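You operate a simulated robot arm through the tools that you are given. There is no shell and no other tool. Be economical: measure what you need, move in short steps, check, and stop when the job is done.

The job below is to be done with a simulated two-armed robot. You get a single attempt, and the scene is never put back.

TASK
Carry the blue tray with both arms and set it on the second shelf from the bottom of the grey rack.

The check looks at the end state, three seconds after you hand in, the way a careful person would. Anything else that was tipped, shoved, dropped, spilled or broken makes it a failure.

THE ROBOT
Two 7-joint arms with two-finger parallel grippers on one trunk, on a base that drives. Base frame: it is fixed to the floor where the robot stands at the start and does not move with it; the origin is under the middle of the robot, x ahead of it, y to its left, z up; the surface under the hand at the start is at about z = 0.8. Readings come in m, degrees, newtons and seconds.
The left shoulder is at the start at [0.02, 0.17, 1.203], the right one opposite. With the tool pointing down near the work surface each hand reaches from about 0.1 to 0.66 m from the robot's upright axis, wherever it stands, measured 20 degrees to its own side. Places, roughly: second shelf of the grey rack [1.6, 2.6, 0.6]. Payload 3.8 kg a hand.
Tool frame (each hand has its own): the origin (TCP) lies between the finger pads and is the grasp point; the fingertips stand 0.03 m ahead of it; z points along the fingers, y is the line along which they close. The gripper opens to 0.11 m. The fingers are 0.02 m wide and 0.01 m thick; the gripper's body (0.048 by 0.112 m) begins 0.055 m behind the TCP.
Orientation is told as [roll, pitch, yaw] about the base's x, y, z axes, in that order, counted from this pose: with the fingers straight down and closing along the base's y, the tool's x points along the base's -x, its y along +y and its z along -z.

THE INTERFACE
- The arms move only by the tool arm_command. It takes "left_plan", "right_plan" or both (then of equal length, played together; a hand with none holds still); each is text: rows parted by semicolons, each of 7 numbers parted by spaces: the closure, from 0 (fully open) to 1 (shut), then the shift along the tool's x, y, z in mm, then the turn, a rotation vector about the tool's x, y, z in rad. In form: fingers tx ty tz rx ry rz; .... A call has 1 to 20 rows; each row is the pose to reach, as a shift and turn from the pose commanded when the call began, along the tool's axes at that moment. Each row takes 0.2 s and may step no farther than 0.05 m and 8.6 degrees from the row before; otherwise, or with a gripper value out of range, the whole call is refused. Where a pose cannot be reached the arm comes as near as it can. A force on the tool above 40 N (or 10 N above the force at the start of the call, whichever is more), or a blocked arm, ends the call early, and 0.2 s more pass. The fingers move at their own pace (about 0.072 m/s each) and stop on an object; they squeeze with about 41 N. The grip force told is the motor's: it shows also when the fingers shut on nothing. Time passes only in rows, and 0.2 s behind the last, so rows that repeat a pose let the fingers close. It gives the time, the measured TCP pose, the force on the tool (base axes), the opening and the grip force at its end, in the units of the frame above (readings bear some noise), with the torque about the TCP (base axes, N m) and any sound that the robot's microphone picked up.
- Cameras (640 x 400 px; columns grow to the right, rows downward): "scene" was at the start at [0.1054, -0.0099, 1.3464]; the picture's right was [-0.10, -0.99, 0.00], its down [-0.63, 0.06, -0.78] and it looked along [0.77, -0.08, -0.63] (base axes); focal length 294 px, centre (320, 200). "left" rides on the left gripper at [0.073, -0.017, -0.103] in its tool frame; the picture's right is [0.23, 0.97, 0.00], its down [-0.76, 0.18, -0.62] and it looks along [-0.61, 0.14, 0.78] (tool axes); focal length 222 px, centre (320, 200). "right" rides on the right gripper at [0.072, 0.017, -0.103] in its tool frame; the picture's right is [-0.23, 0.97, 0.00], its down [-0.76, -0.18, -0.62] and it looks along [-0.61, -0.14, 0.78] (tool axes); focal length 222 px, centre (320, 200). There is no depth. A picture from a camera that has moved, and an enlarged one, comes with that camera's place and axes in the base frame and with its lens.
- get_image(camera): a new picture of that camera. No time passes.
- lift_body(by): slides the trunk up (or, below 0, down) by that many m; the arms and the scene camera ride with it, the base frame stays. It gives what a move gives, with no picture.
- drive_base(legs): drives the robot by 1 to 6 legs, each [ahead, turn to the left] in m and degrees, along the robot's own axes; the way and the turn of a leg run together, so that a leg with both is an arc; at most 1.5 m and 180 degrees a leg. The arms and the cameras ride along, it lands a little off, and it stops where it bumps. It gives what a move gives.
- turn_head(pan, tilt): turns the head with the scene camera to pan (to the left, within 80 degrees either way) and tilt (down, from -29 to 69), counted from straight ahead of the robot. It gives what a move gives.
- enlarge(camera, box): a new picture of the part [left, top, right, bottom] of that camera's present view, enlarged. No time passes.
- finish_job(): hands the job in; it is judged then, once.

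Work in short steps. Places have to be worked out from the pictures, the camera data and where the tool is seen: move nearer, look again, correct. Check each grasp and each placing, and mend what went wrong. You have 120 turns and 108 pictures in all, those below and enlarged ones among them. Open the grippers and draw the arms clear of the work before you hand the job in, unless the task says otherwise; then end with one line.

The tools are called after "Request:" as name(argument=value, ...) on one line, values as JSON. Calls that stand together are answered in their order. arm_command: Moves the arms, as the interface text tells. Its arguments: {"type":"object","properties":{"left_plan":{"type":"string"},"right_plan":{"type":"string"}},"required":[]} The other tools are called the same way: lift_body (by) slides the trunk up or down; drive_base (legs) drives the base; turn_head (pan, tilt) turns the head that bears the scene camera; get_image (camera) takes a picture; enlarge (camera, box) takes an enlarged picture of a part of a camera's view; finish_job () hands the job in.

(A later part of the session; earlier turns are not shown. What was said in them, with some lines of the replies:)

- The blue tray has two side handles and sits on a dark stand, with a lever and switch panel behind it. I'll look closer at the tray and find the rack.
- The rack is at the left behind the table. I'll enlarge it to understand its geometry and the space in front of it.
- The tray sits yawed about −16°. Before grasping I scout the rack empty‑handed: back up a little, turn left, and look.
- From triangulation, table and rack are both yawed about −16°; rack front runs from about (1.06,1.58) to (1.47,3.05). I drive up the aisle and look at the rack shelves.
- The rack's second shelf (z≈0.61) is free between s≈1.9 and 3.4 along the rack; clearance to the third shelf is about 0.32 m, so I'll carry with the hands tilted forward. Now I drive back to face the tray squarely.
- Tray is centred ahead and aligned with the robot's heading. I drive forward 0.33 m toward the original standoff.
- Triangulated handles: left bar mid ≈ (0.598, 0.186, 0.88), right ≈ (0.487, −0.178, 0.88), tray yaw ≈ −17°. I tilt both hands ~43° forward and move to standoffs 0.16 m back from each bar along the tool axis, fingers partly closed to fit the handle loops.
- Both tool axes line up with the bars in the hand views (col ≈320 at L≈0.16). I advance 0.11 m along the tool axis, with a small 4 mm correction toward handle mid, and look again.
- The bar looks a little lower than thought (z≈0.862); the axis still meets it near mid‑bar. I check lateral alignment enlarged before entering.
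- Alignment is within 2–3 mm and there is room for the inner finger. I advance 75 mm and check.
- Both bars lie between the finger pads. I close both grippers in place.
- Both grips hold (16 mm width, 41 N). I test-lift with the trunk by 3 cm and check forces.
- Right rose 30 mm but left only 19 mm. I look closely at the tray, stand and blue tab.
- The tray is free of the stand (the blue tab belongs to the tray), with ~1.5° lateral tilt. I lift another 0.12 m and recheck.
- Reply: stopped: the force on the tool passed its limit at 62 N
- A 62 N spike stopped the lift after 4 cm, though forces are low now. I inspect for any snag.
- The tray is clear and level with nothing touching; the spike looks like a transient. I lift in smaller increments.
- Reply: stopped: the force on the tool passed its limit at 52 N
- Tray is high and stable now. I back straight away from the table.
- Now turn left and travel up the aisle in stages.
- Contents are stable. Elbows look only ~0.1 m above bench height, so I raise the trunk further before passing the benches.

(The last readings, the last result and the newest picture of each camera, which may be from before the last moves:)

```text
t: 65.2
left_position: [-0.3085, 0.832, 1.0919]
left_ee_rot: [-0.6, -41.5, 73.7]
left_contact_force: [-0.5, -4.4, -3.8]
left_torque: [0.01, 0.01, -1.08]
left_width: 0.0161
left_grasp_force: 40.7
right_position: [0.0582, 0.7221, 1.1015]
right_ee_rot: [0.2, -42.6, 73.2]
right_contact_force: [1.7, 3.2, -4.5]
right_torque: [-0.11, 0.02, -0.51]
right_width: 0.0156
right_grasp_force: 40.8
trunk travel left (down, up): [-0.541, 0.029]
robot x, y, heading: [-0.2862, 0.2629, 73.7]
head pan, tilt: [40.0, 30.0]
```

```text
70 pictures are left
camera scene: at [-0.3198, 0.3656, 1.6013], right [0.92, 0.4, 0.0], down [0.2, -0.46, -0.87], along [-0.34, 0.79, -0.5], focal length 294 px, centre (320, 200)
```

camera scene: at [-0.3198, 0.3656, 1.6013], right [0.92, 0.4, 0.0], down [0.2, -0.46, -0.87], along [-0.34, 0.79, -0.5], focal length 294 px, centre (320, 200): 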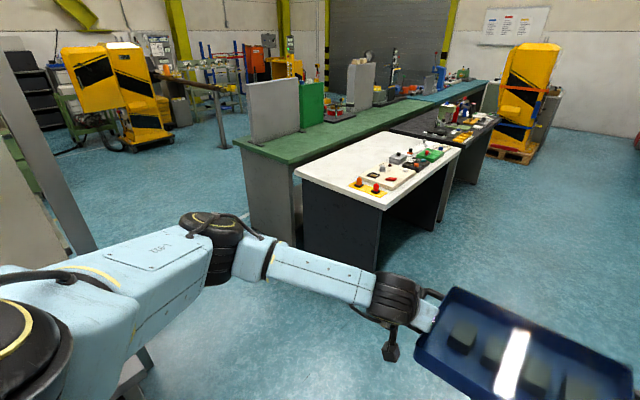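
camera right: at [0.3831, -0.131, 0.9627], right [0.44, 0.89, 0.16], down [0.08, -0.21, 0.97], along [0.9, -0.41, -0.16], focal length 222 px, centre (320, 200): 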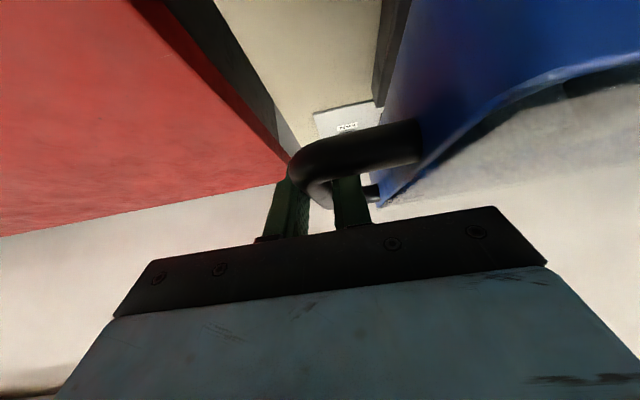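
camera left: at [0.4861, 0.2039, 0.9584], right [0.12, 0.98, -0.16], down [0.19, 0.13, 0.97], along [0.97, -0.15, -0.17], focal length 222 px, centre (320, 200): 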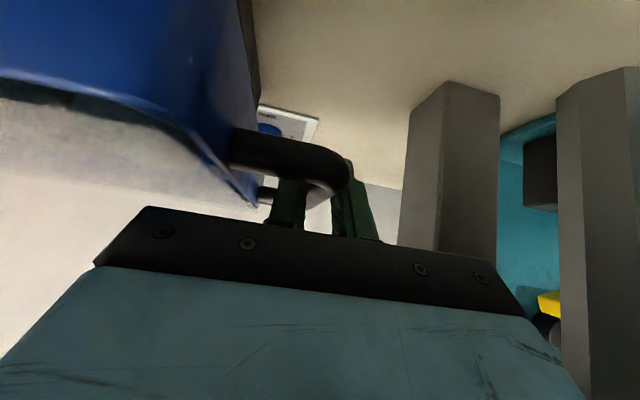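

Left side is clear with ~0.65 m to the bench and elbows well above it. Drive 2.47 m up the aisle.

Request:
drive_base(legs=[[1.2, 0], [1.25, 0]])

Request:
drive_base(legs=[[0, -45], [0, -45]])

Request:
turn_head(pan=0, tilt=35)

Request:
get_image(camera="scene")

```text
t: 77.2
left_position: [0.38, 3.1884, 1.093]
left_ee_rot: [-0.5, -41.6, 74.3]
left_contact_force: [-0.6, -4.6, -4.5]
left_torque: [-0.05, 0.03, -1.05]
left_width: 0.0161
left_grasp_force: 41.1
right_position: [0.7449, 3.0827, 1.1015]
right_ee_rot: [0.4, -42.6, 74.0]
right_contact_force: [0.3, 4.4, -4.8]
right_torque: [-0.06, 0.02, -0.45]
right_width: 0.0156
right_grasp_force: 41.4
trunk travel left (down, up): [-0.541, 0.029]
robot x, y, heading: [0.4043, 2.6165, 74.1]
head pan, tilt: [40.0, 30.0]
```

```text
t: 81.7
left_position: [0.9746, 2.6337, 1.0906]
left_ee_rot: [-0.6, -41.5, -16.7]
left_contact_force: [-4.3, 0.4, -5.0]
left_torque: [0.01, -0.03, -1.08]
left_width: 0.0161
left_grasp_force: 41.3
right_position: [0.8631, 2.2693, 1.1022]
right_ee_rot: [0.3, -42.5, -17.1]
right_contact_force: [4.2, -1.3, -4.6]
right_torque: [0.04, 0.14, -0.4]
right_width: 0.0158
right_grasp_force: 40.8
trunk travel left (down, up): [-0.541, 0.029]
robot x, y, heading: [0.4029, 2.6218, -17.1]
head pan, tilt: [40.0, 30.0]
```

```text
t: 82.8
left_position: [0.974, 2.6348, 1.0924]
left_ee_rot: [-0.6, -41.5, -16.7]
left_contact_force: [-3.4, 0.8, -3.7]
left_torque: [-0.05, -0.06, -1.13]
left_width: 0.0161
left_grasp_force: 40.7
right_position: [0.8634, 2.2681, 1.1021]
right_ee_rot: [0.2, -42.6, -17.0]
right_contact_force: [3.8, -1.0, -4.3]
right_torque: [0.01, 0.18, -0.46]
right_width: 0.0157
right_grasp_force: 41.2
trunk travel left (down, up): [-0.541, 0.029]
robot x, y, heading: [0.4033, 2.6212, -17.0]
head pan, tilt: [0.0, 35.0]
```

```text
69 pictures are left
camera scene: at [0.5091, 2.5859, 1.5935], right [-0.29, -0.96, 0.0], down [-0.55, 0.17, -0.82], along [0.78, -0.24, -0.57], focal length 294 px, centre (320, 200)
```

scene: 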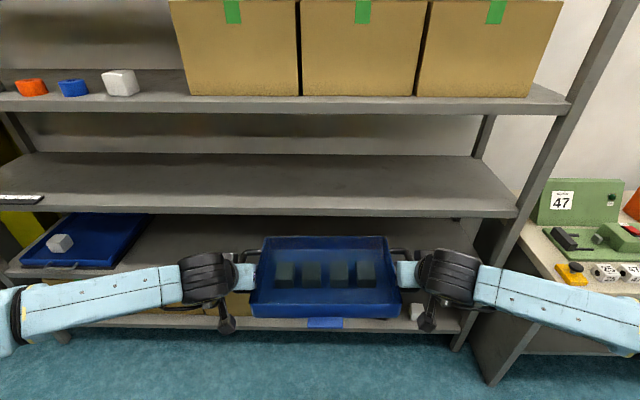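

Positioned in front of the free stretch of shelf 2 (tray spans s≈2.42–2.82; existing blue tray starts ≈3.4; table end ≈1.8). I lower the trunk in steps, still outside the rack.

Request:
lift_body(by=-0.06)

Request:
lift_body(by=-0.08)

Request:
lift_body(by=-0.1)

Request:
lift_body(by=-0.1)

Request:
get_image(camera="scene")

```text
t: 83.8
left_position: [0.9741, 2.6353, 1.0323]
left_ee_rot: [-0.5, -41.5, -16.8]
left_contact_force: [-4.1, 1.2, -4.1]
left_torque: [0.11, 0.28, -1.04]
left_width: 0.0162
left_grasp_force: 41.0
right_position: [0.8621, 2.2689, 1.0421]
right_ee_rot: [0.1, -42.6, -16.9]
right_contact_force: [4.6, -0.5, -4.2]
right_torque: [-0.07, -0.13, -0.42]
right_width: 0.0156
right_grasp_force: 40.4
trunk travel left (down, up): [-0.481, 0.089]
robot x, y, heading: [0.4045, 2.6201, -17.2]
head pan, tilt: [0.0, 35.0]
```

```text
t: 85.0
left_position: [0.9754, 2.6346, 0.9512]
left_ee_rot: [-0.4, -41.5, -16.7]
left_contact_force: [-4.4, 0.6, -5.2]
left_torque: [0.14, 0.27, -1.06]
left_width: 0.0163
left_grasp_force: 40.8
right_position: [0.8619, 2.2693, 0.9616]
right_ee_rot: [0.2, -42.6, -17.1]
right_contact_force: [4.2, -1.0, -3.9]
right_torque: [-0.04, -0.16, -0.42]
right_width: 0.0158
right_grasp_force: 41.7
trunk travel left (down, up): [-0.401, 0.169]
robot x, y, heading: [0.4057, 2.6186, -17.0]
head pan, tilt: [0.0, 35.0]
```

```text
t: 86.3
left_position: [0.9741, 2.6351, 0.8521]
left_ee_rot: [-0.6, -41.5, -16.7]
left_contact_force: [-4.2, 0.7, -4.4]
left_torque: [0.02, 0.02, -1.09]
left_width: 0.0162
left_grasp_force: 41.1
right_position: [0.862, 2.2692, 0.8613]
right_ee_rot: [0.2, -42.6, -17.1]
right_contact_force: [3.9, -1.7, -4.1]
right_torque: [0.01, 0.04, -0.41]
right_width: 0.0156
right_grasp_force: 41.0
trunk travel left (down, up): [-0.301, 0.269]
robot x, y, heading: [0.4017, 2.6202, -17.1]
head pan, tilt: [0.0, 35.0]
```

```text
t: 87.6
left_position: [0.9745, 2.6346, 0.7516]
left_ee_rot: [-0.5, -41.5, -16.6]
left_contact_force: [-3.8, 1.2, -5.0]
left_torque: [-0.02, -0.04, -1.05]
left_width: 0.0161
left_grasp_force: 41.4
right_position: [0.8606, 2.2683, 0.7627]
right_ee_rot: [0.2, -42.6, -17.0]
right_contact_force: [3.4, -1.2, -4.1]
right_torque: [0.03, 0.17, -0.36]
right_width: 0.0157
right_grasp_force: 41.1
trunk travel left (down, up): [-0.201, 0.369]
robot x, y, heading: [0.4027, 2.62, -16.9]
head pan, tilt: [0.0, 35.0]
```

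```text
68 pictures are left
camera scene: at [0.5087, 2.586, 1.2536], right [-0.29, -0.96, 0.0], down [-0.55, 0.17, -0.82], along [0.78, -0.24, -0.57], focal length 294 px, centre (320, 200)
```

scene: 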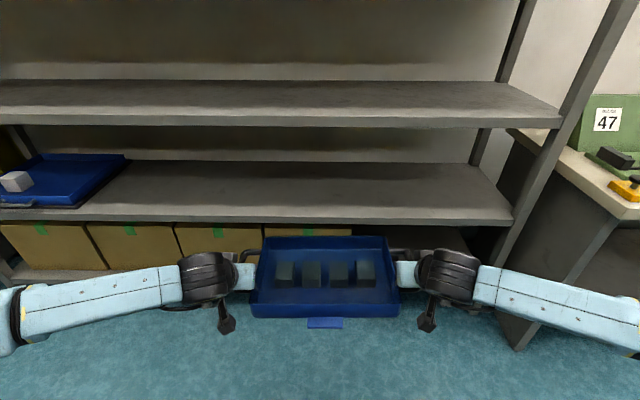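

Shelf 2 surface is ≈0.607, underside of shelf 3 ≈0.94, front edge 0.83 m ahead of the camera. I lower a bit more to ~5 cm hover, then go forward 0.25 m and look.

Request:
lift_body(by=-0.05)

Request:
drive_base(legs=[[0.25, 0]])

Request:
get_image(camera="scene")

Request:
get_image(camera="left")

Request:
get_image(camera="right")

```text
t: 88.6
left_position: [0.9725, 2.6355, 0.7009]
left_ee_rot: [-0.5, -41.5, -16.7]
left_contact_force: [-3.6, 1.2, -3.8]
left_torque: [0.03, 0.03, -1.05]
left_width: 0.0159
left_grasp_force: 40.7
right_position: [0.8624, 2.2693, 0.7145]
right_ee_rot: [0.2, -42.6, -17.0]
right_contact_force: [2.9, -0.4, -4.5]
right_torque: [0.03, 0.11, -0.35]
right_width: 0.0161
right_grasp_force: 41.1
trunk travel left (down, up): [-0.151, 0.419]
robot x, y, heading: [0.4035, 2.6174, -16.9]
head pan, tilt: [0.0, 35.0]
```

```text
t: 90.4
left_position: [1.2131, 2.5627, 0.7015]
left_ee_rot: [-0.4, -41.6, -16.7]
left_contact_force: [-3.9, 1.1, -3.4]
left_torque: [0.05, 0.07, -1.05]
left_width: 0.0159
left_grasp_force: 40.8
right_position: [1.1006, 2.1969, 0.7124]
right_ee_rot: [0.2, -42.4, -17.0]
right_contact_force: [5.0, -1.0, -5.0]
right_torque: [-0.01, 0.03, -0.41]
right_width: 0.0157
right_grasp_force: 41.0
trunk travel left (down, up): [-0.151, 0.419]
robot x, y, heading: [0.6439, 2.5458, -17.2]
head pan, tilt: [0.0, 35.0]
```

```text
67 pictures are left
camera scene: at [0.7481, 2.5134, 1.2034], right [-0.29, -0.96, 0.0], down [-0.55, 0.17, -0.82], along [0.78, -0.24, -0.57], focal length 294 px, centre (320, 200)
```

scene: 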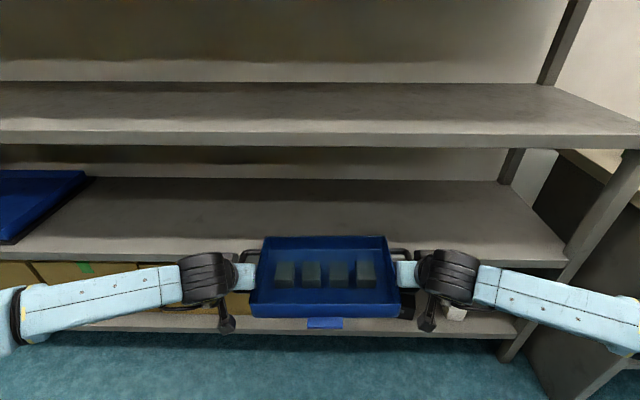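

```text
66 pictures are left
camera left: at [1.09, 2.5829, 0.7306], right [0.12, 0.98, -0.16], down [0.2, 0.13, 0.97], along [0.97, -0.15, -0.19], focal length 222 px, centre (320, 200)
```

left: 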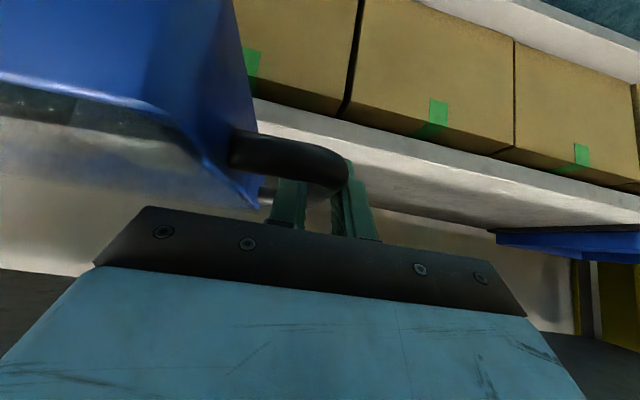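

```text
65 pictures are left
camera right: at [0.9882, 2.2477, 0.739], right [0.44, 0.88, 0.16], down [0.08, -0.21, 0.97], along [0.89, -0.42, -0.17], focal length 222 px, centre (320, 200)
```

right: 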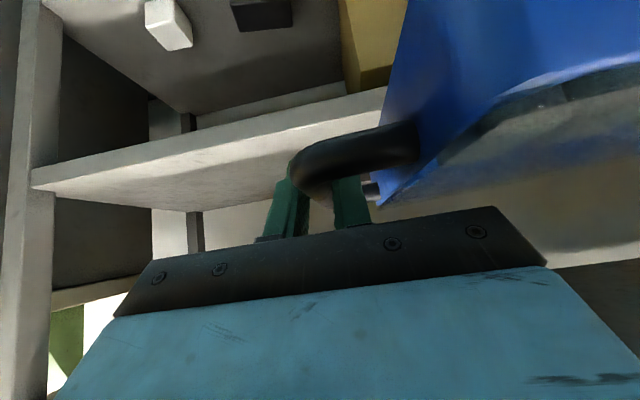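

Everything clears so far. Elbows/forearms extend wide, so I check the right elbow versus the right rack post with the head panned.

Request:
turn_head(pan=-50, tilt=40)

Request:
get_image(camera="scene")

Request:
turn_head(pan=50, tilt=40)

Request:
get_image(camera="scene")

```text
t: 91.6
left_position: [1.2118, 2.5628, 0.702]
left_ee_rot: [-0.5, -41.5, -16.8]
left_contact_force: [-3.5, 0.0, -4.7]
left_torque: [-0.05, -0.08, -1.07]
left_width: 0.0159
left_grasp_force: 40.9
right_position: [1.1014, 2.1977, 0.7115]
right_ee_rot: [0.2, -42.6, -17.0]
right_contact_force: [3.8, -0.1, -5.1]
right_torque: [0.01, 0.2, -0.47]
right_width: 0.0155
right_grasp_force: 41.0
trunk travel left (down, up): [-0.151, 0.419]
robot x, y, heading: [0.6432, 2.5459, -17.2]
head pan, tilt: [-50.0, 40.0]
```

```text
64 pictures are left
camera scene: at [0.6969, 2.4609, 1.1959], right [-0.92, -0.39, 0.0], down [-0.25, 0.59, -0.77], along [0.3, -0.7, -0.64], focal length 294 px, centre (320, 200)
```

scene: 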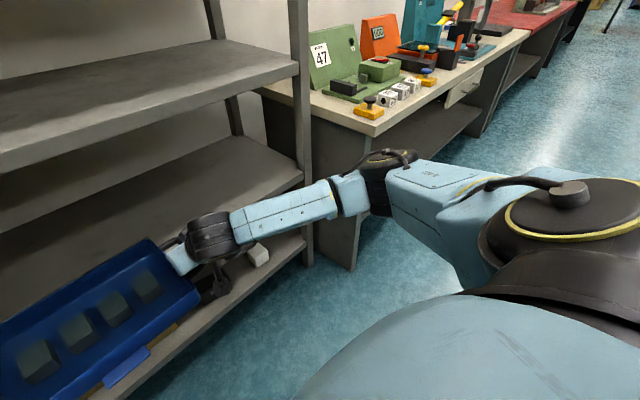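

```text
t: 93.3
left_position: [1.2128, 2.5628, 0.7003]
left_ee_rot: [-0.5, -41.4, -16.6]
left_contact_force: [-3.8, 2.4, -4.8]
left_torque: [0.14, 0.26, -1.06]
left_width: 0.0161
left_grasp_force: 40.9
right_position: [1.1015, 2.1965, 0.7111]
right_ee_rot: [0.2, -42.5, -17.0]
right_contact_force: [3.3, -0.4, -5.3]
right_torque: [-0.05, -0.16, -0.35]
right_width: 0.0157
right_grasp_force: 41.1
trunk travel left (down, up): [-0.151, 0.419]
robot x, y, heading: [0.6464, 2.5483, -16.9]
head pan, tilt: [50.0, 40.0]
```

```text
63 pictures are left
camera scene: at [0.7346, 2.5855, 1.1959], right [0.55, -0.84, 0.0], down [-0.54, -0.35, -0.77], along [0.64, 0.42, -0.64], focal length 294 px, centre (320, 200)
```

scene: 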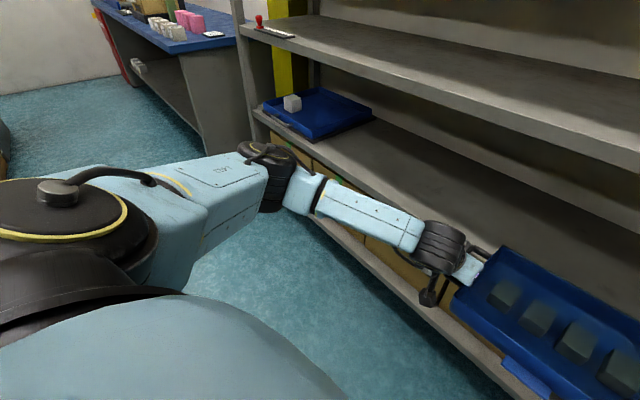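

Elbows stay outside the rack and ≥0.2 m from the table end. I go in another 0.2 m and check clearances.

Request:
drive_base(legs=[[0.2, 0]])

Request:
turn_head(pan=0, tilt=40)

Request:
get_image(camera="scene")

```text
t: 94.9
left_position: [1.4045, 2.5046, 0.6999]
left_ee_rot: [-0.6, -41.4, -16.7]
left_contact_force: [-4.0, 0.2, -4.8]
left_torque: [0.03, 0.01, -1.02]
left_width: 0.0157
left_grasp_force: 40.5
right_position: [1.2918, 2.1388, 0.7113]
right_ee_rot: [0.2, -42.4, -16.9]
right_contact_force: [3.3, -1.3, -3.9]
right_torque: [0.01, 0.05, -0.38]
right_width: 0.0158
right_grasp_force: 41.6
trunk travel left (down, up): [-0.151, 0.419]
robot x, y, heading: [0.8321, 2.4875, -16.9]
head pan, tilt: [50.0, 40.0]
```

```text
t: 96.1
left_position: [1.4027, 2.5057, 0.7015]
left_ee_rot: [-0.4, -41.3, -16.7]
left_contact_force: [-4.0, 1.1, -4.2]
left_torque: [-0.07, -0.06, -1.06]
left_width: 0.016
left_grasp_force: 40.9
right_position: [1.2928, 2.1392, 0.7117]
right_ee_rot: [0.2, -42.4, -17.1]
right_contact_force: [4.3, -0.7, -4.4]
right_torque: [0.04, 0.17, -0.38]
right_width: 0.0157
right_grasp_force: 40.7
trunk travel left (down, up): [-0.151, 0.419]
robot x, y, heading: [0.8334, 2.4916, -16.8]
head pan, tilt: [0.0, 40.0]
```

```text
62 pictures are left
camera scene: at [0.9356, 2.4567, 1.1959], right [-0.29, -0.96, 0.0], down [-0.62, 0.19, -0.77], along [0.73, -0.22, -0.64], focal length 294 px, centre (320, 200)
```

scene: 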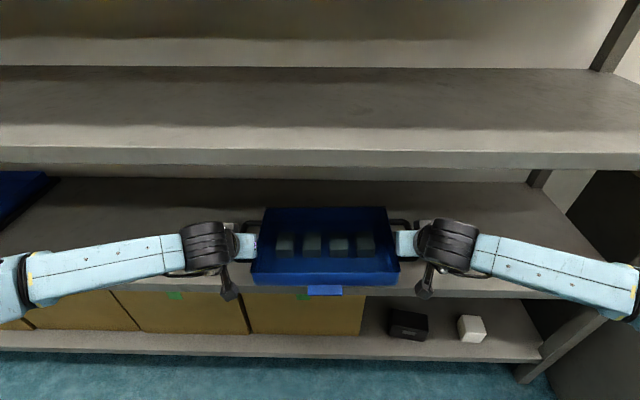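

Tray's near edge/tab is still ~3–5 cm outside the shelf edge. I drive 0.085 m further and check.

Request:
drive_base(legs=[[0.085, 0]])

Request:
get_image(camera="scene")

Request:
get_image(camera="left")

Request:
get_image(camera="right")

```text
t: 97.2
left_position: [1.4847, 2.4807, 0.7003]
left_ee_rot: [-0.5, -41.4, -16.7]
left_contact_force: [-2.0, 1.1, -4.9]
left_torque: [0.09, 0.22, -1.02]
left_width: 0.0159
left_grasp_force: 40.8
right_position: [1.3732, 2.1145, 0.7108]
right_ee_rot: [0.1, -42.5, -16.9]
right_contact_force: [3.9, -1.5, -3.0]
right_torque: [-0.03, -0.15, -0.34]
right_width: 0.0157
right_grasp_force: 41.1
trunk travel left (down, up): [-0.151, 0.419]
robot x, y, heading: [0.9119, 2.4679, -16.8]
head pan, tilt: [0.0, 40.0]
```

```text
61 pictures are left
camera scene: at [1.0171, 2.432, 1.1958], right [-0.29, -0.96, 0.0], down [-0.62, 0.19, -0.77], along [0.73, -0.22, -0.64], focal length 294 px, centre (320, 200)
```

scene: 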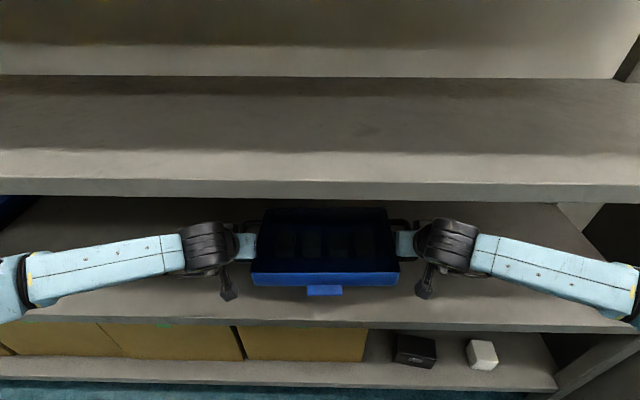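

```text
60 pictures are left
camera left: at [1.3614, 2.5009, 0.7302], right [0.12, 0.98, -0.16], down [0.21, 0.13, 0.97], along [0.97, -0.15, -0.19], focal length 222 px, centre (320, 200)
```

left: 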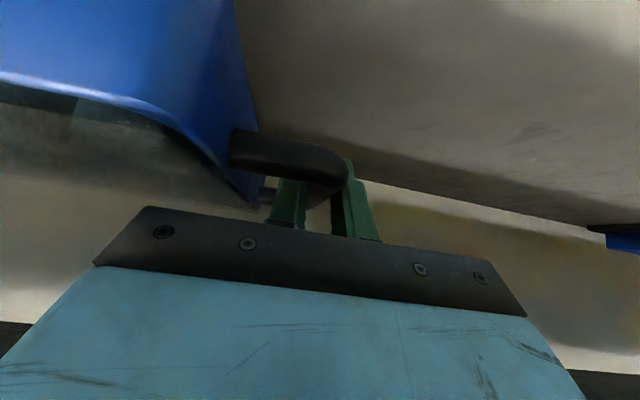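

```text
59 pictures are left
camera right: at [1.2601, 2.1656, 0.7387], right [0.44, 0.88, 0.16], down [0.08, -0.21, 0.97], along [0.89, -0.42, -0.17], focal length 222 px, centre (320, 200)
```

right: 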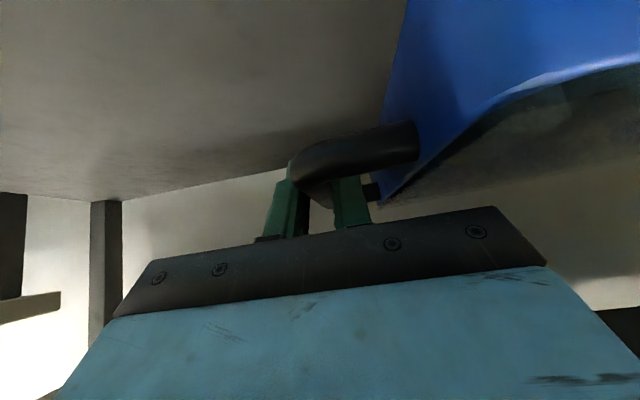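

Tray is fully over the shelf (tab ~4 cm, tray ~5 cm inside the front edge). Lower 3 cm, then in small steps watching forces.

Request:
lift_body(by=-0.03)

Request:
enlarge(camera="scene", box=[160, 180, 480, 380])

```text
t: 97.9
left_position: [1.484, 2.4809, 0.6709]
left_ee_rot: [-0.5, -41.4, -16.8]
left_contact_force: [-3.1, 1.8, -3.6]
left_torque: [-0.07, -0.24, -1.11]
left_width: 0.0158
left_grasp_force: 41.1
right_position: [1.3734, 2.1143, 0.6822]
right_ee_rot: [0.1, -42.5, -17.0]
right_contact_force: [3.9, -1.7, -3.9]
right_torque: [0.01, 0.35, -0.28]
right_width: 0.0158
right_grasp_force: 41.1
trunk travel left (down, up): [-0.121, 0.449]
robot x, y, heading: [0.9163, 2.4629, -16.8]
head pan, tilt: [0.0, 40.0]
```

```text
2.00 times, centred on (320, 280) of scene
camera zoom: at [1.0162, 2.4323, 1.1659], right [-0.29, -0.96, 0.0], down [-0.62, 0.19, -0.77], along [0.73, -0.22, -0.64], focal length 588 px, centre (320, 40)
```

zoom: 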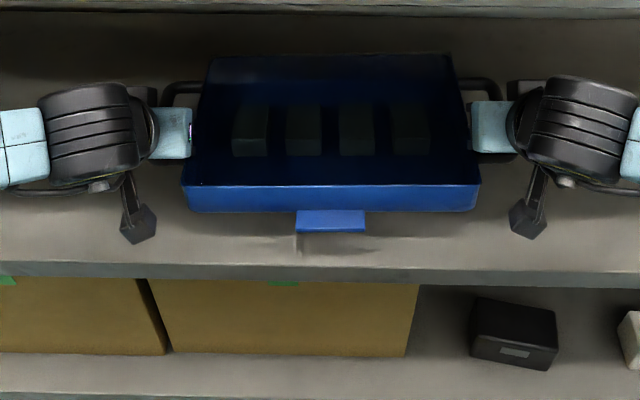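

Shadow shows ~2–3 cm left. Lower in 1 cm steps.

Request:
lift_body(by=-0.01)

Request:
lift_body(by=-0.007)

Request:
enlarge(camera="scene", box=[160, 180, 480, 380])

```text
t: 98.5
left_position: [1.4839, 2.4806, 0.661]
left_ee_rot: [-0.6, -41.4, -16.7]
left_contact_force: [-4.0, 1.1, -4.9]
left_torque: [-0.01, -0.05, -1.03]
left_width: 0.0156
left_grasp_force: 40.9
right_position: [1.3724, 2.1145, 0.6725]
right_ee_rot: [0.2, -42.5, -17.0]
right_contact_force: [3.4, -1.9, -5.0]
right_torque: [0.0, 0.1, -0.35]
right_width: 0.0154
right_grasp_force: 41.1
trunk travel left (down, up): [-0.111, 0.459]
robot x, y, heading: [0.9147, 2.4649, -17.1]
head pan, tilt: [0.0, 40.0]
```

```text
t: 99.1
left_position: [1.4835, 2.4804, 0.6543]
left_ee_rot: [-0.5, -41.4, -16.7]
left_contact_force: [-2.9, 1.9, -4.4]
left_torque: [0.06, 0.15, -1.03]
left_width: 0.0157
left_grasp_force: 41.4
right_position: [1.3729, 2.1144, 0.6653]
right_ee_rot: [0.2, -42.5, -16.9]
right_contact_force: [3.7, 0.5, -3.4]
right_torque: [0.01, -0.05, -0.27]
right_width: 0.0154
right_grasp_force: 41.1
trunk travel left (down, up): [-0.104, 0.466]
robot x, y, heading: [0.9134, 2.4664, -16.6]
head pan, tilt: [0.0, 40.0]
```

```text
2.00 times, centred on (320, 280) of scene
camera zoom: at [1.0163, 2.4323, 1.1489], right [-0.29, -0.96, 0.0], down [-0.62, 0.19, -0.77], along [0.73, -0.22, -0.64], focal length 588 px, centre (320, 40)
```

zoom: 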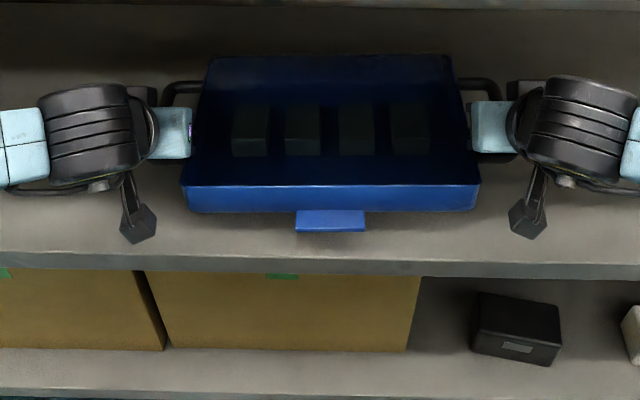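

No contact yet; continue with smaller steps.

Request:
lift_body(by=-0.006)

Request:
lift_body(by=-0.005)

Request:
lift_body(by=-0.004)

Request:
enlarge(camera="scene", box=[160, 180, 480, 380])

```text
t: 99.6
left_position: [1.484, 2.4818, 0.648]
left_ee_rot: [-0.5, -41.4, -16.7]
left_contact_force: [-3.3, 0.5, -4.3]
left_torque: [0.09, 0.23, -1.03]
left_width: 0.0159
left_grasp_force: 41.1
right_position: [1.3729, 2.1159, 0.6599]
right_ee_rot: [0.2, -42.4, -16.8]
right_contact_force: [3.8, -1.0, -4.1]
right_torque: [-0.04, -0.17, -0.25]
right_width: 0.0159
right_grasp_force: 40.8
trunk travel left (down, up): [-0.098, 0.472]
robot x, y, heading: [0.916, 2.4645, -17.0]
head pan, tilt: [0.0, 40.0]
```

```text
t: 100.2
left_position: [1.4825, 2.4799, 0.6426]
left_ee_rot: [-0.5, -41.4, -16.6]
left_contact_force: [-2.7, 0.7, -4.4]
left_torque: [0.11, 0.28, -1.05]
left_width: 0.0158
left_grasp_force: 40.9
right_position: [1.3724, 2.1149, 0.6551]
right_ee_rot: [0.2, -42.5, -16.9]
right_contact_force: [3.4, -0.6, -4.0]
right_torque: [-0.05, -0.19, -0.32]
right_width: 0.0159
right_grasp_force: 40.5
trunk travel left (down, up): [-0.093, 0.477]
robot x, y, heading: [0.9149, 2.4655, -16.4]
head pan, tilt: [0.0, 40.0]
```

```text
t: 100.7
left_position: [1.4836, 2.4809, 0.6397]
left_ee_rot: [-0.5, -41.3, -16.7]
left_contact_force: [-3.5, 0.9, -4.6]
left_torque: [0.09, 0.2, -1.02]
left_width: 0.0159
left_grasp_force: 41.2
right_position: [1.373, 2.1141, 0.6496]
right_ee_rot: [0.1, -42.5, -17.0]
right_contact_force: [3.5, -1.1, -4.6]
right_torque: [-0.03, -0.13, -0.27]
right_width: 0.0156
right_grasp_force: 40.9
trunk travel left (down, up): [-0.089, 0.481]
robot x, y, heading: [0.9197, 2.4626, -16.9]
head pan, tilt: [0.0, 40.0]
```

```text
2.00 times, centred on (320, 280) of scene
camera zoom: at [1.0163, 2.4323, 1.1339], right [-0.29, -0.96, 0.0], down [-0.62, 0.19, -0.77], along [0.73, -0.22, -0.64], focal length 588 px, centre (320, 40)
```

zoom: 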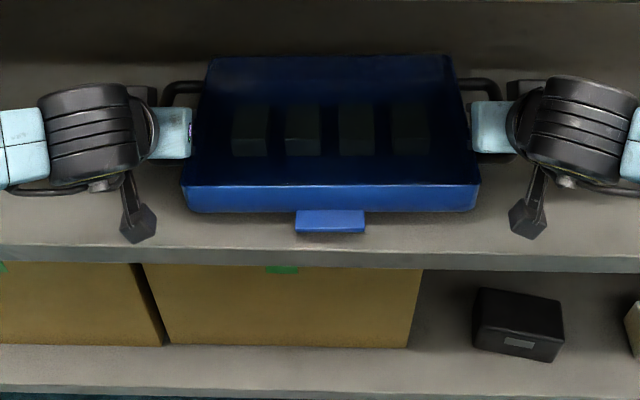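

Still hanging; continue lowering slowly.

Request:
lift_body(by=-0.005)

Request:
lift_body(by=-0.005)

Request:
lift_body(by=-0.005)

Request:
get_image(camera="left")

Request:
get_image(camera="right")

```text
t: 101.2
left_position: [1.4824, 2.48, 0.6343]
left_ee_rot: [-0.4, -41.4, -16.7]
left_contact_force: [-3.5, 1.4, -5.0]
left_torque: [0.03, 0.1, -1.04]
left_width: 0.016
left_grasp_force: 40.3
right_position: [1.3731, 2.1147, 0.6451]
right_ee_rot: [0.1, -42.5, -16.9]
right_contact_force: [3.5, -1.4, -5.0]
right_torque: [-0.03, 0.01, -0.29]
right_width: 0.016
right_grasp_force: 41.0
trunk travel left (down, up): [-0.084, 0.486]
robot x, y, heading: [0.9134, 2.4638, -16.6]
head pan, tilt: [0.0, 40.0]
```

```text
t: 101.8
left_position: [1.4826, 2.4805, 0.6287]
left_ee_rot: [-0.5, -41.3, -16.7]
left_contact_force: [-2.3, 0.2, -4.0]
left_torque: [0.01, 0.05, -1.04]
left_width: 0.016
left_grasp_force: 41.0
right_position: [1.3728, 2.1152, 0.6406]
right_ee_rot: [0.2, -42.5, -16.9]
right_contact_force: [3.6, -1.1, -4.4]
right_torque: [0.02, 0.04, -0.3]
right_width: 0.0155
right_grasp_force: 40.8
trunk travel left (down, up): [-0.079, 0.491]
robot x, y, heading: [0.9166, 2.4629, -16.9]
head pan, tilt: [0.0, 40.0]
```

```text
t: 102.3
left_position: [1.4827, 2.4813, 0.6251]
left_ee_rot: [-0.6, -41.3, -16.8]
left_contact_force: [-3.2, 0.7, -4.5]
left_torque: [0.04, -0.03, -1.04]
left_width: 0.0159
left_grasp_force: 41.7
right_position: [1.3728, 2.1154, 0.6353]
right_ee_rot: [0.2, -42.4, -16.9]
right_contact_force: [3.3, -0.3, -3.9]
right_torque: [0.0, 0.12, -0.33]
right_width: 0.0159
right_grasp_force: 41.2
trunk travel left (down, up): [-0.074, 0.496]
robot x, y, heading: [0.9133, 2.4676, -16.8]
head pan, tilt: [0.0, 40.0]
```

```text
55 pictures are left
camera left: at [1.3609, 2.5011, 0.6534], right [0.12, 0.98, -0.16], down [0.21, 0.13, 0.97], along [0.97, -0.15, -0.19], focal length 222 px, centre (320, 200)
```

left: 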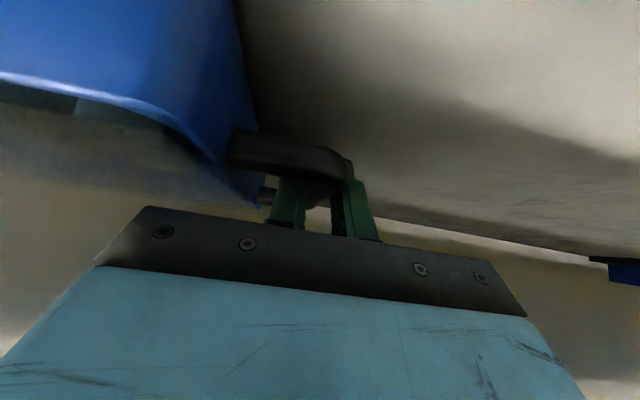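

```text
54 pictures are left
camera right: at [1.2595, 2.1657, 0.662], right [0.44, 0.88, 0.16], down [0.08, -0.21, 0.97], along [0.89, -0.42, -0.17], focal length 222 px, centre (320, 200)
```

right: 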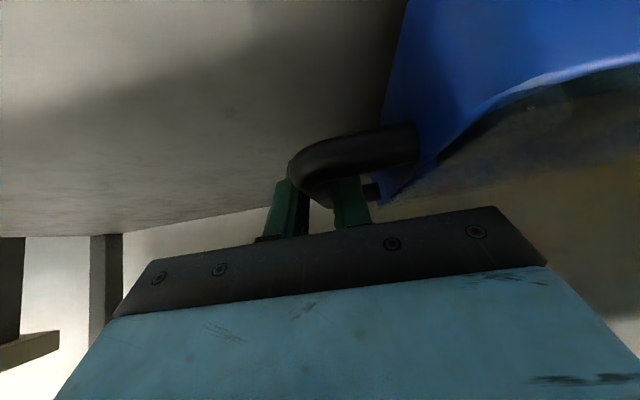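

No contact yet (left TCP 0.625). Continue in 5 mm steps, watching forces.

Request:
lift_body(by=-0.005)

Request:
lift_body(by=-0.005)

Request:
enlarge(camera="scene", box=[160, 180, 480, 380])

```text
t: 102.8
left_position: [1.4832, 2.4807, 0.6192]
left_ee_rot: [-0.5, -41.5, -16.7]
left_contact_force: [-3.5, 1.3, -4.3]
left_torque: [0.01, 0.0, -1.04]
left_width: 0.0159
left_grasp_force: 40.9
right_position: [1.3716, 2.1143, 0.629]
right_ee_rot: [0.3, -42.5, -16.9]
right_contact_force: [2.8, -0.7, -4.8]
right_torque: [-0.03, 0.12, -0.28]
right_width: 0.0155
right_grasp_force: 41.2
trunk travel left (down, up): [-0.069, 0.501]
robot x, y, heading: [0.9133, 2.4658, -16.7]
head pan, tilt: [0.0, 40.0]
```

```text
t: 103.4
left_position: [1.4845, 2.4801, 0.6167]
left_ee_rot: [-0.6, -41.9, -16.5]
left_contact_force: [-9.1, 6.8, 14.5]
left_torque: [-0.3, -0.9, -1.13]
left_width: 0.0159
left_grasp_force: 40.9
right_position: [1.3721, 2.1142, 0.6269]
right_ee_rot: [0.2, -42.7, -16.9]
right_contact_force: [5.0, -0.8, -1.6]
right_torque: [-0.42, -1.14, -0.45]
right_width: 0.0156
right_grasp_force: 40.8
trunk travel left (down, up): [-0.064, 0.506]
robot x, y, heading: [0.9134, 2.4643, -17.1]
head pan, tilt: [0.0, 40.0]
```

```text
2.00 times, centred on (320, 280) of scene
camera zoom: at [1.0144, 2.4328, 1.1093], right [-0.29, -0.96, 0.0], down [-0.61, 0.19, -0.77], along [0.73, -0.22, -0.64], focal length 588 px, centre (320, 40)
```

zoom: 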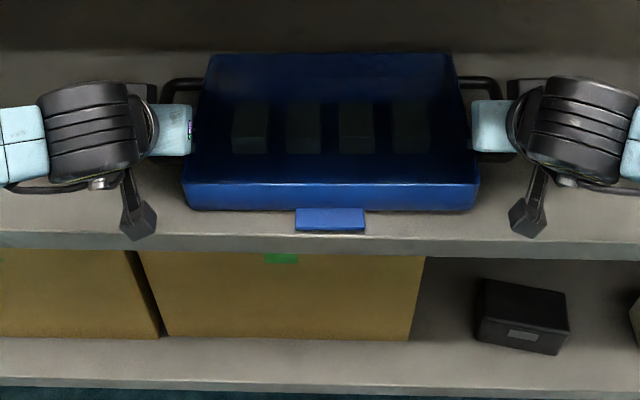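

Left side touched down (+14 N). Right is ~10 mm high, so I lower the right hand vertically in small steps until it lands.

Request:
arm_command(right_plan="1 1.4 0 1.5 0 0 0; 1 2.7 0 2.9 0 0 0; 1 4.1 0 4.4 0 0 0; 1 5.4 0 5.9 0 0 0; 1 6.8 0 7.4 0 0 0; 1 6.8 0 7.4 0 0 0")

Request:
get_image(camera="right")

Request:
get_image(camera="left")

```text
t: 104.8
left_position: [1.4842, 2.4795, 0.6176]
left_ee_rot: [-0.6, -41.8, -16.7]
left_contact_force: [4.2, -2.5, 22.1]
left_torque: [0.0, -0.04, -0.95]
left_width: 0.0161
left_grasp_force: 41.1
right_position: [1.3706, 2.114, 0.6168]
right_ee_rot: [0.4, -42.8, -17.1]
right_contact_force: [-2.7, -4.6, 16.6]
right_torque: [0.36, 0.99, -0.3]
right_width: 0.0156
right_grasp_force: 41.4
trunk travel left (down, up): [-0.064, 0.506]
robot x, y, heading: [0.9184, 2.464, -16.9]
head pan, tilt: [0.0, 40.0]
```

```text
52 pictures are left
camera right: at [1.2582, 2.1652, 0.6442], right [0.44, 0.88, 0.16], down [0.08, -0.21, 0.97], along [0.89, -0.42, -0.16], focal length 222 px, centre (320, 200)
```

right: 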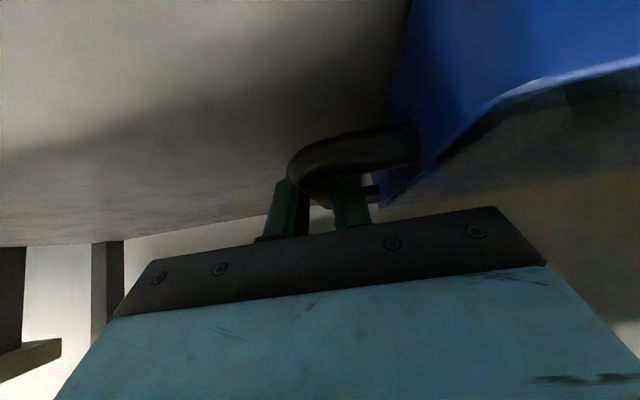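

```text
51 pictures are left
camera left: at [1.3607, 2.5003, 0.6463], right [0.12, 0.98, -0.16], down [0.2, 0.13, 0.97], along [0.97, -0.15, -0.18], focal length 222 px, centre (320, 200)
```

left: 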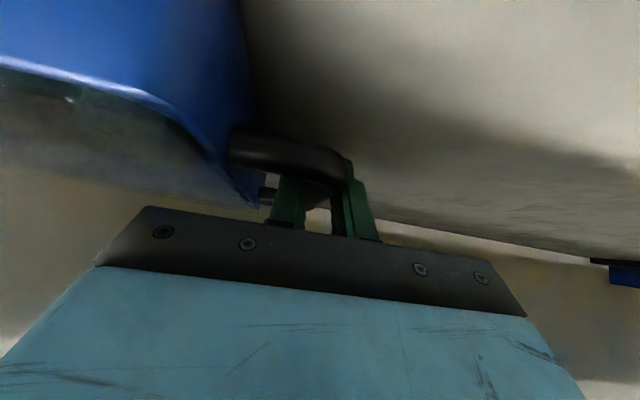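

Both sides are down and level (TCP z 0.617 both). I open the fingers to the entry width only.

Request:
arm_command(left_plan="0.8 0 0 0 0 0 0; 0.68 0 0 0 0 0 0; 0.68 0 0 0 0 0 0; 0.68 0 0 0 0 0 0", right_plan="0.8 0 0 0 0 0 0; 0.68 0 0 0 0 0 0; 0.68 0 0 0 0 0 0; 0.68 0 0 0 0 0 0")

Request:
enlarge(camera="left", box=[160, 40, 480, 280])

Request:
enlarge(camera="right", box=[160, 40, 480, 280])

Request:
enlarge(camera="scene", box=[160, 180, 480, 380])

```text
t: 105.8
left_position: [1.4843, 2.4807, 0.6135]
left_ee_rot: [-0.5, -41.4, -16.8]
left_contact_force: [-0.5, -0.5, -0.1]
left_torque: [0.02, 0.0, 0.03]
left_width: 0.035
left_grasp_force: 0.1
right_position: [1.3725, 2.1153, 0.6147]
right_ee_rot: [0.3, -42.6, -16.9]
right_contact_force: [-0.4, 0.5, -0.2]
right_torque: [-0.01, -0.01, -0.02]
right_width: 0.0351
right_grasp_force: 0.1
trunk travel left (down, up): [-0.064, 0.506]
robot x, y, heading: [0.9148, 2.4672, -17.0]
head pan, tilt: [0.0, 40.0]
```

```text
1.67 times, centred on (320, 160) of left
camera zoom: at [1.3606, 2.5012, 0.6436], right [0.12, 0.98, -0.16], down [0.21, 0.13, 0.97], along [0.97, -0.15, -0.19], focal length 370 px, centre (320, 267)
```

zoom: 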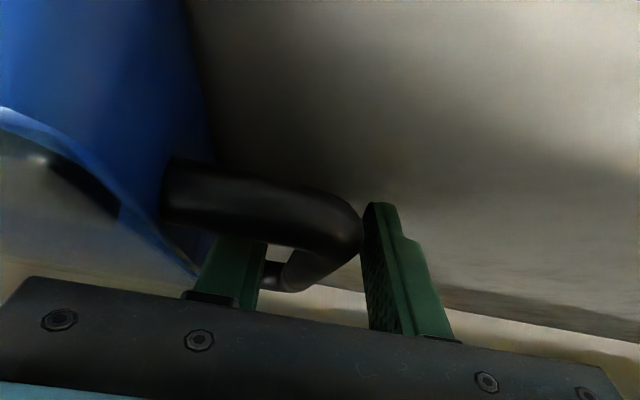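

```text
1.67 times, centred on (320, 160) of right
camera zoom: at [1.2589, 2.1658, 0.6421], right [0.44, 0.88, 0.16], down [0.08, -0.21, 0.97], along [0.89, -0.42, -0.17], focal length 370 px, centre (320, 267)
```

zoom: 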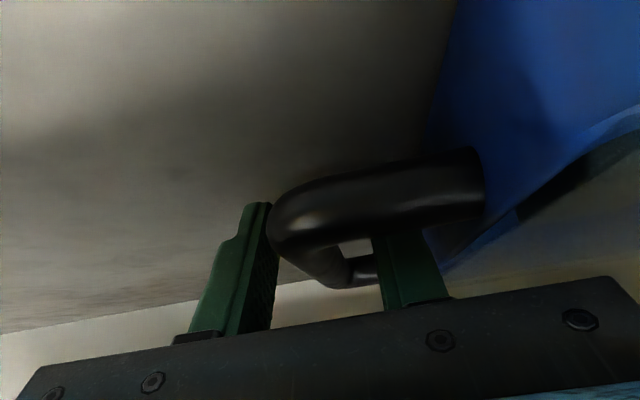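

```text
2.00 times, centred on (320, 280) of scene
camera zoom: at [1.0158, 2.4324, 1.109], right [-0.29, -0.96, 0.0], down [-0.62, 0.19, -0.77], along [0.73, -0.22, -0.64], focal length 588 px, centre (320, 40)
```

zoom: 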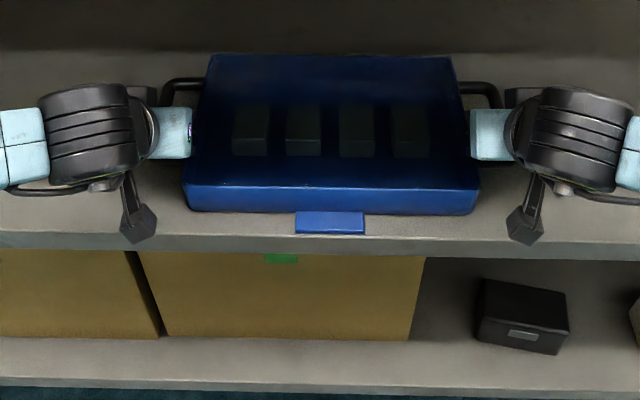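

Released cleanly. I withdraw both hands along the tool axis, 60 mm first.

Request:
arm_command(left_plan="0.68 0 0 -10 0 0 0; 0.68 0 0 -22 0 0 0; 0.68 0 0 -36 0 0 0; 0.68 0 0 -50 0 0 0; 0.68 0 0 -65 0 0 0; 0.68 0 0 -65 0 0 0", right_plan="0.68 0 0 -10 0 0 0; 0.68 0 0 -22 0 0 0; 0.68 0 0 -36 0 0 0; 0.68 0 0 -50 0 0 0; 0.68 0 0 -65 0 0 0; 0.68 0 0 -65 0 0 0")

Request:
get_image(camera="left")

Request:
get_image(camera="right")

Request:
get_image(camera="scene")

```text
t: 107.2
left_position: [1.4423, 2.4939, 0.6632]
left_ee_rot: [-0.5, -41.5, -16.7]
left_contact_force: [0.8, 0.4, -0.3]
left_torque: [-0.01, 0.02, 0.01]
left_width: 0.0352
left_grasp_force: 0.1
right_position: [1.3284, 2.1266, 0.6638]
right_ee_rot: [0.2, -42.6, -17.0]
right_contact_force: [0.2, 0.2, 0.8]
right_torque: [-0.01, 0.03, 0.02]
right_width: 0.0352
right_grasp_force: 0.1
trunk travel left (down, up): [-0.064, 0.506]
robot x, y, heading: [0.9155, 2.4661, -16.8]
head pan, tilt: [0.0, 40.0]
```

```text
47 pictures are left
camera left: at [1.3198, 2.5141, 0.6927], right [0.12, 0.98, -0.16], down [0.2, 0.13, 0.97], along [0.97, -0.15, -0.18], focal length 222 px, centre (320, 200)
```

left: 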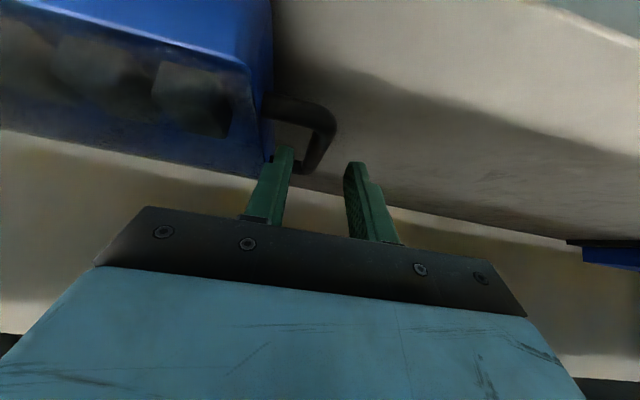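

```text
46 pictures are left
camera right: at [1.2168, 2.1779, 0.6905], right [0.44, 0.88, 0.16], down [0.08, -0.21, 0.97], along [0.89, -0.42, -0.17], focal length 222 px, centre (320, 200)
```

right: 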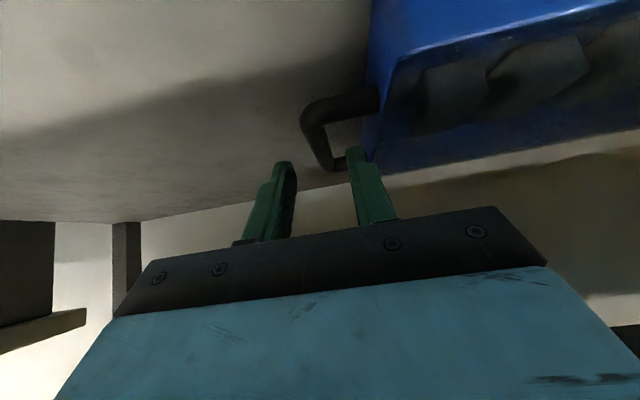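

```text
45 pictures are left
camera scene: at [1.0157, 2.4325, 1.109], right [-0.29, -0.96, 0.0], down [-0.62, 0.19, -0.77], along [0.73, -0.22, -0.64], focal length 294 px, centre (320, 200)
```

scene: 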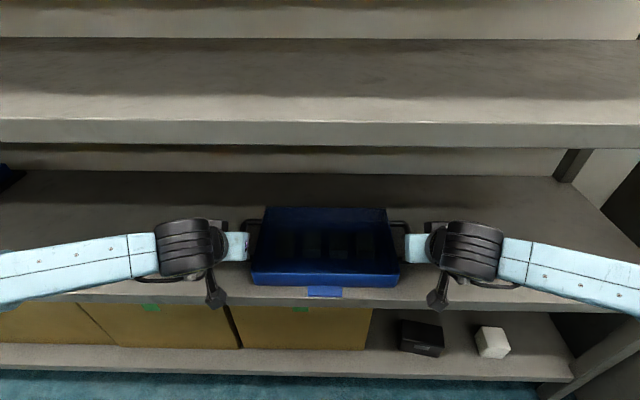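

Fingertips are out of the loops and the tray is unmoved. Withdraw another 30 mm along the axis, then back the base straight out.

Request:
arm_command(left_plan="0.68 0 0 -15 0 0 0; 0.68 0 0 -30 0 0 0; 0.68 0 0 -30 0 0 0", right_plan="0.68 0 0 -15 0 0 0; 0.68 0 0 -30 0 0 0; 0.68 0 0 -30 0 0 0")

Request:
drive_base(legs=[[-0.5, 0]])

Request:
get_image(camera="scene")

```text
t: 108.0
left_position: [1.4225, 2.5002, 0.6861]
left_ee_rot: [-0.5, -41.5, -16.7]
left_contact_force: [0.5, 0.1, -0.8]
left_torque: [0.02, -0.02, 0.01]
left_width: 0.0351
left_grasp_force: 0.1
right_position: [1.3103, 2.1329, 0.6857]
right_ee_rot: [0.2, -42.6, -17.0]
right_contact_force: [0.3, 0.4, 0.4]
right_torque: [0.0, -0.02, -0.03]
right_width: 0.0351
right_grasp_force: 0.1
trunk travel left (down, up): [-0.064, 0.506]
robot x, y, heading: [0.9147, 2.4653, -16.9]
head pan, tilt: [0.0, 40.0]
```

```text
t: 111.0
left_position: [0.9402, 2.6467, 0.6861]
left_ee_rot: [-0.5, -41.5, -16.4]
left_contact_force: [0.7, 0.4, 0.6]
left_torque: [-0.01, -0.01, 0.0]
left_width: 0.0353
left_grasp_force: 0.0
right_position: [0.8311, 2.2792, 0.6854]
right_ee_rot: [0.3, -42.6, -16.6]
right_contact_force: [0.6, -0.4, 0.4]
right_torque: [0.0, -0.01, 0.01]
right_width: 0.0353
right_grasp_force: 0.1
trunk travel left (down, up): [-0.064, 0.506]
robot x, y, heading: [0.4322, 2.6093, -16.4]
head pan, tilt: [0.0, 40.0]
```

```text
44 pictures are left
camera scene: at [0.5334, 2.5776, 1.109], right [-0.28, -0.96, 0.0], down [-0.62, 0.18, -0.77], along [0.73, -0.22, -0.64], focal length 294 px, centre (320, 200)
```

scene: 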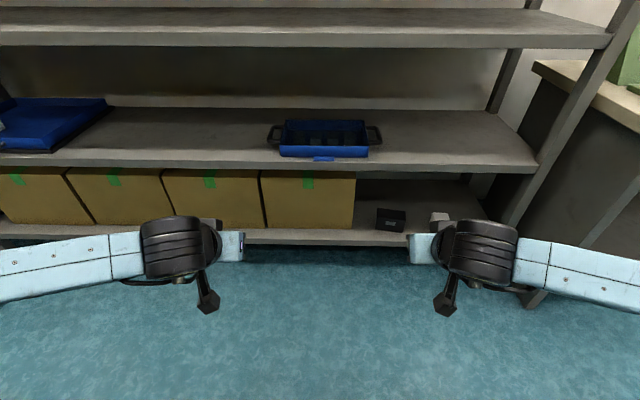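

The tray sits on the second shelf well clear of the edge. I open the grippers fully and take a close look.

Request:
arm_command(left_plan="0 0 0 0 0 0 0; 0 0 0 0 0 0 0; 0 0 0 0 0 0 0; 0 0 0 0 0 0 0", right_plan="0 0 0 0 0 0 0; 0 0 0 0 0 0 0; 0 0 0 0 0 0 0; 0 0 0 0 0 0 0")

Request:
enlarge(camera="scene", box=[240, 90, 420, 200])

```text
t: 112.0
left_position: [0.9412, 2.6471, 0.6862]
left_ee_rot: [-0.6, -41.5, -16.5]
left_contact_force: [0.5, -0.2, 0.0]
left_torque: [-0.05, 0.0, 0.0]
left_width: 0.1098
left_grasp_force: 0.0
right_position: [0.8301, 2.2788, 0.6853]
right_ee_rot: [0.2, -42.7, -16.6]
right_contact_force: [-0.4, 0.4, 0.1]
right_torque: [0.01, 0.0, 0.0]
right_width: 0.1099
right_grasp_force: 0.1
trunk travel left (down, up): [-0.064, 0.506]
robot x, y, heading: [0.4329, 2.6068, -16.5]
head pan, tilt: [0.0, 40.0]
```

```text
3.56 times, centred on (330, 145) of scene
camera zoom: at [0.5335, 2.5776, 1.109], right [-0.28, -0.96, 0.0], down [-0.62, 0.18, -0.77], along [0.73, -0.22, -0.64], focal length 1046 px, centre (284, 396)
```

zoom: 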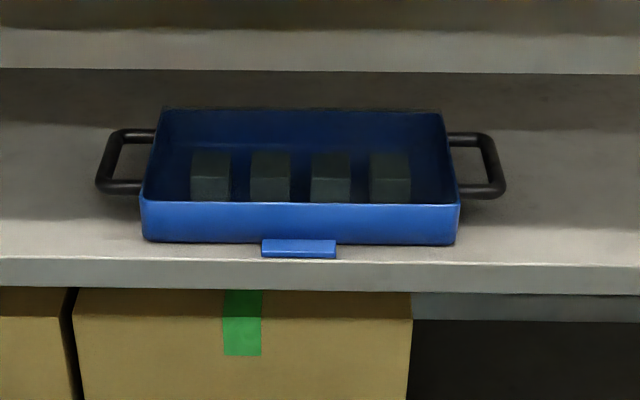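

The tray lies flat on the second shelf with all four blocks in place, and the hands are clear. I hand the job in.

Request:
finish_job()

```text
The job is handed in.
```

The blue tray is on the second shelf from the bottom of the grey rack, level and with all four blocks still in it; both grippers are open and clear, and I saw nothing else disturbed.
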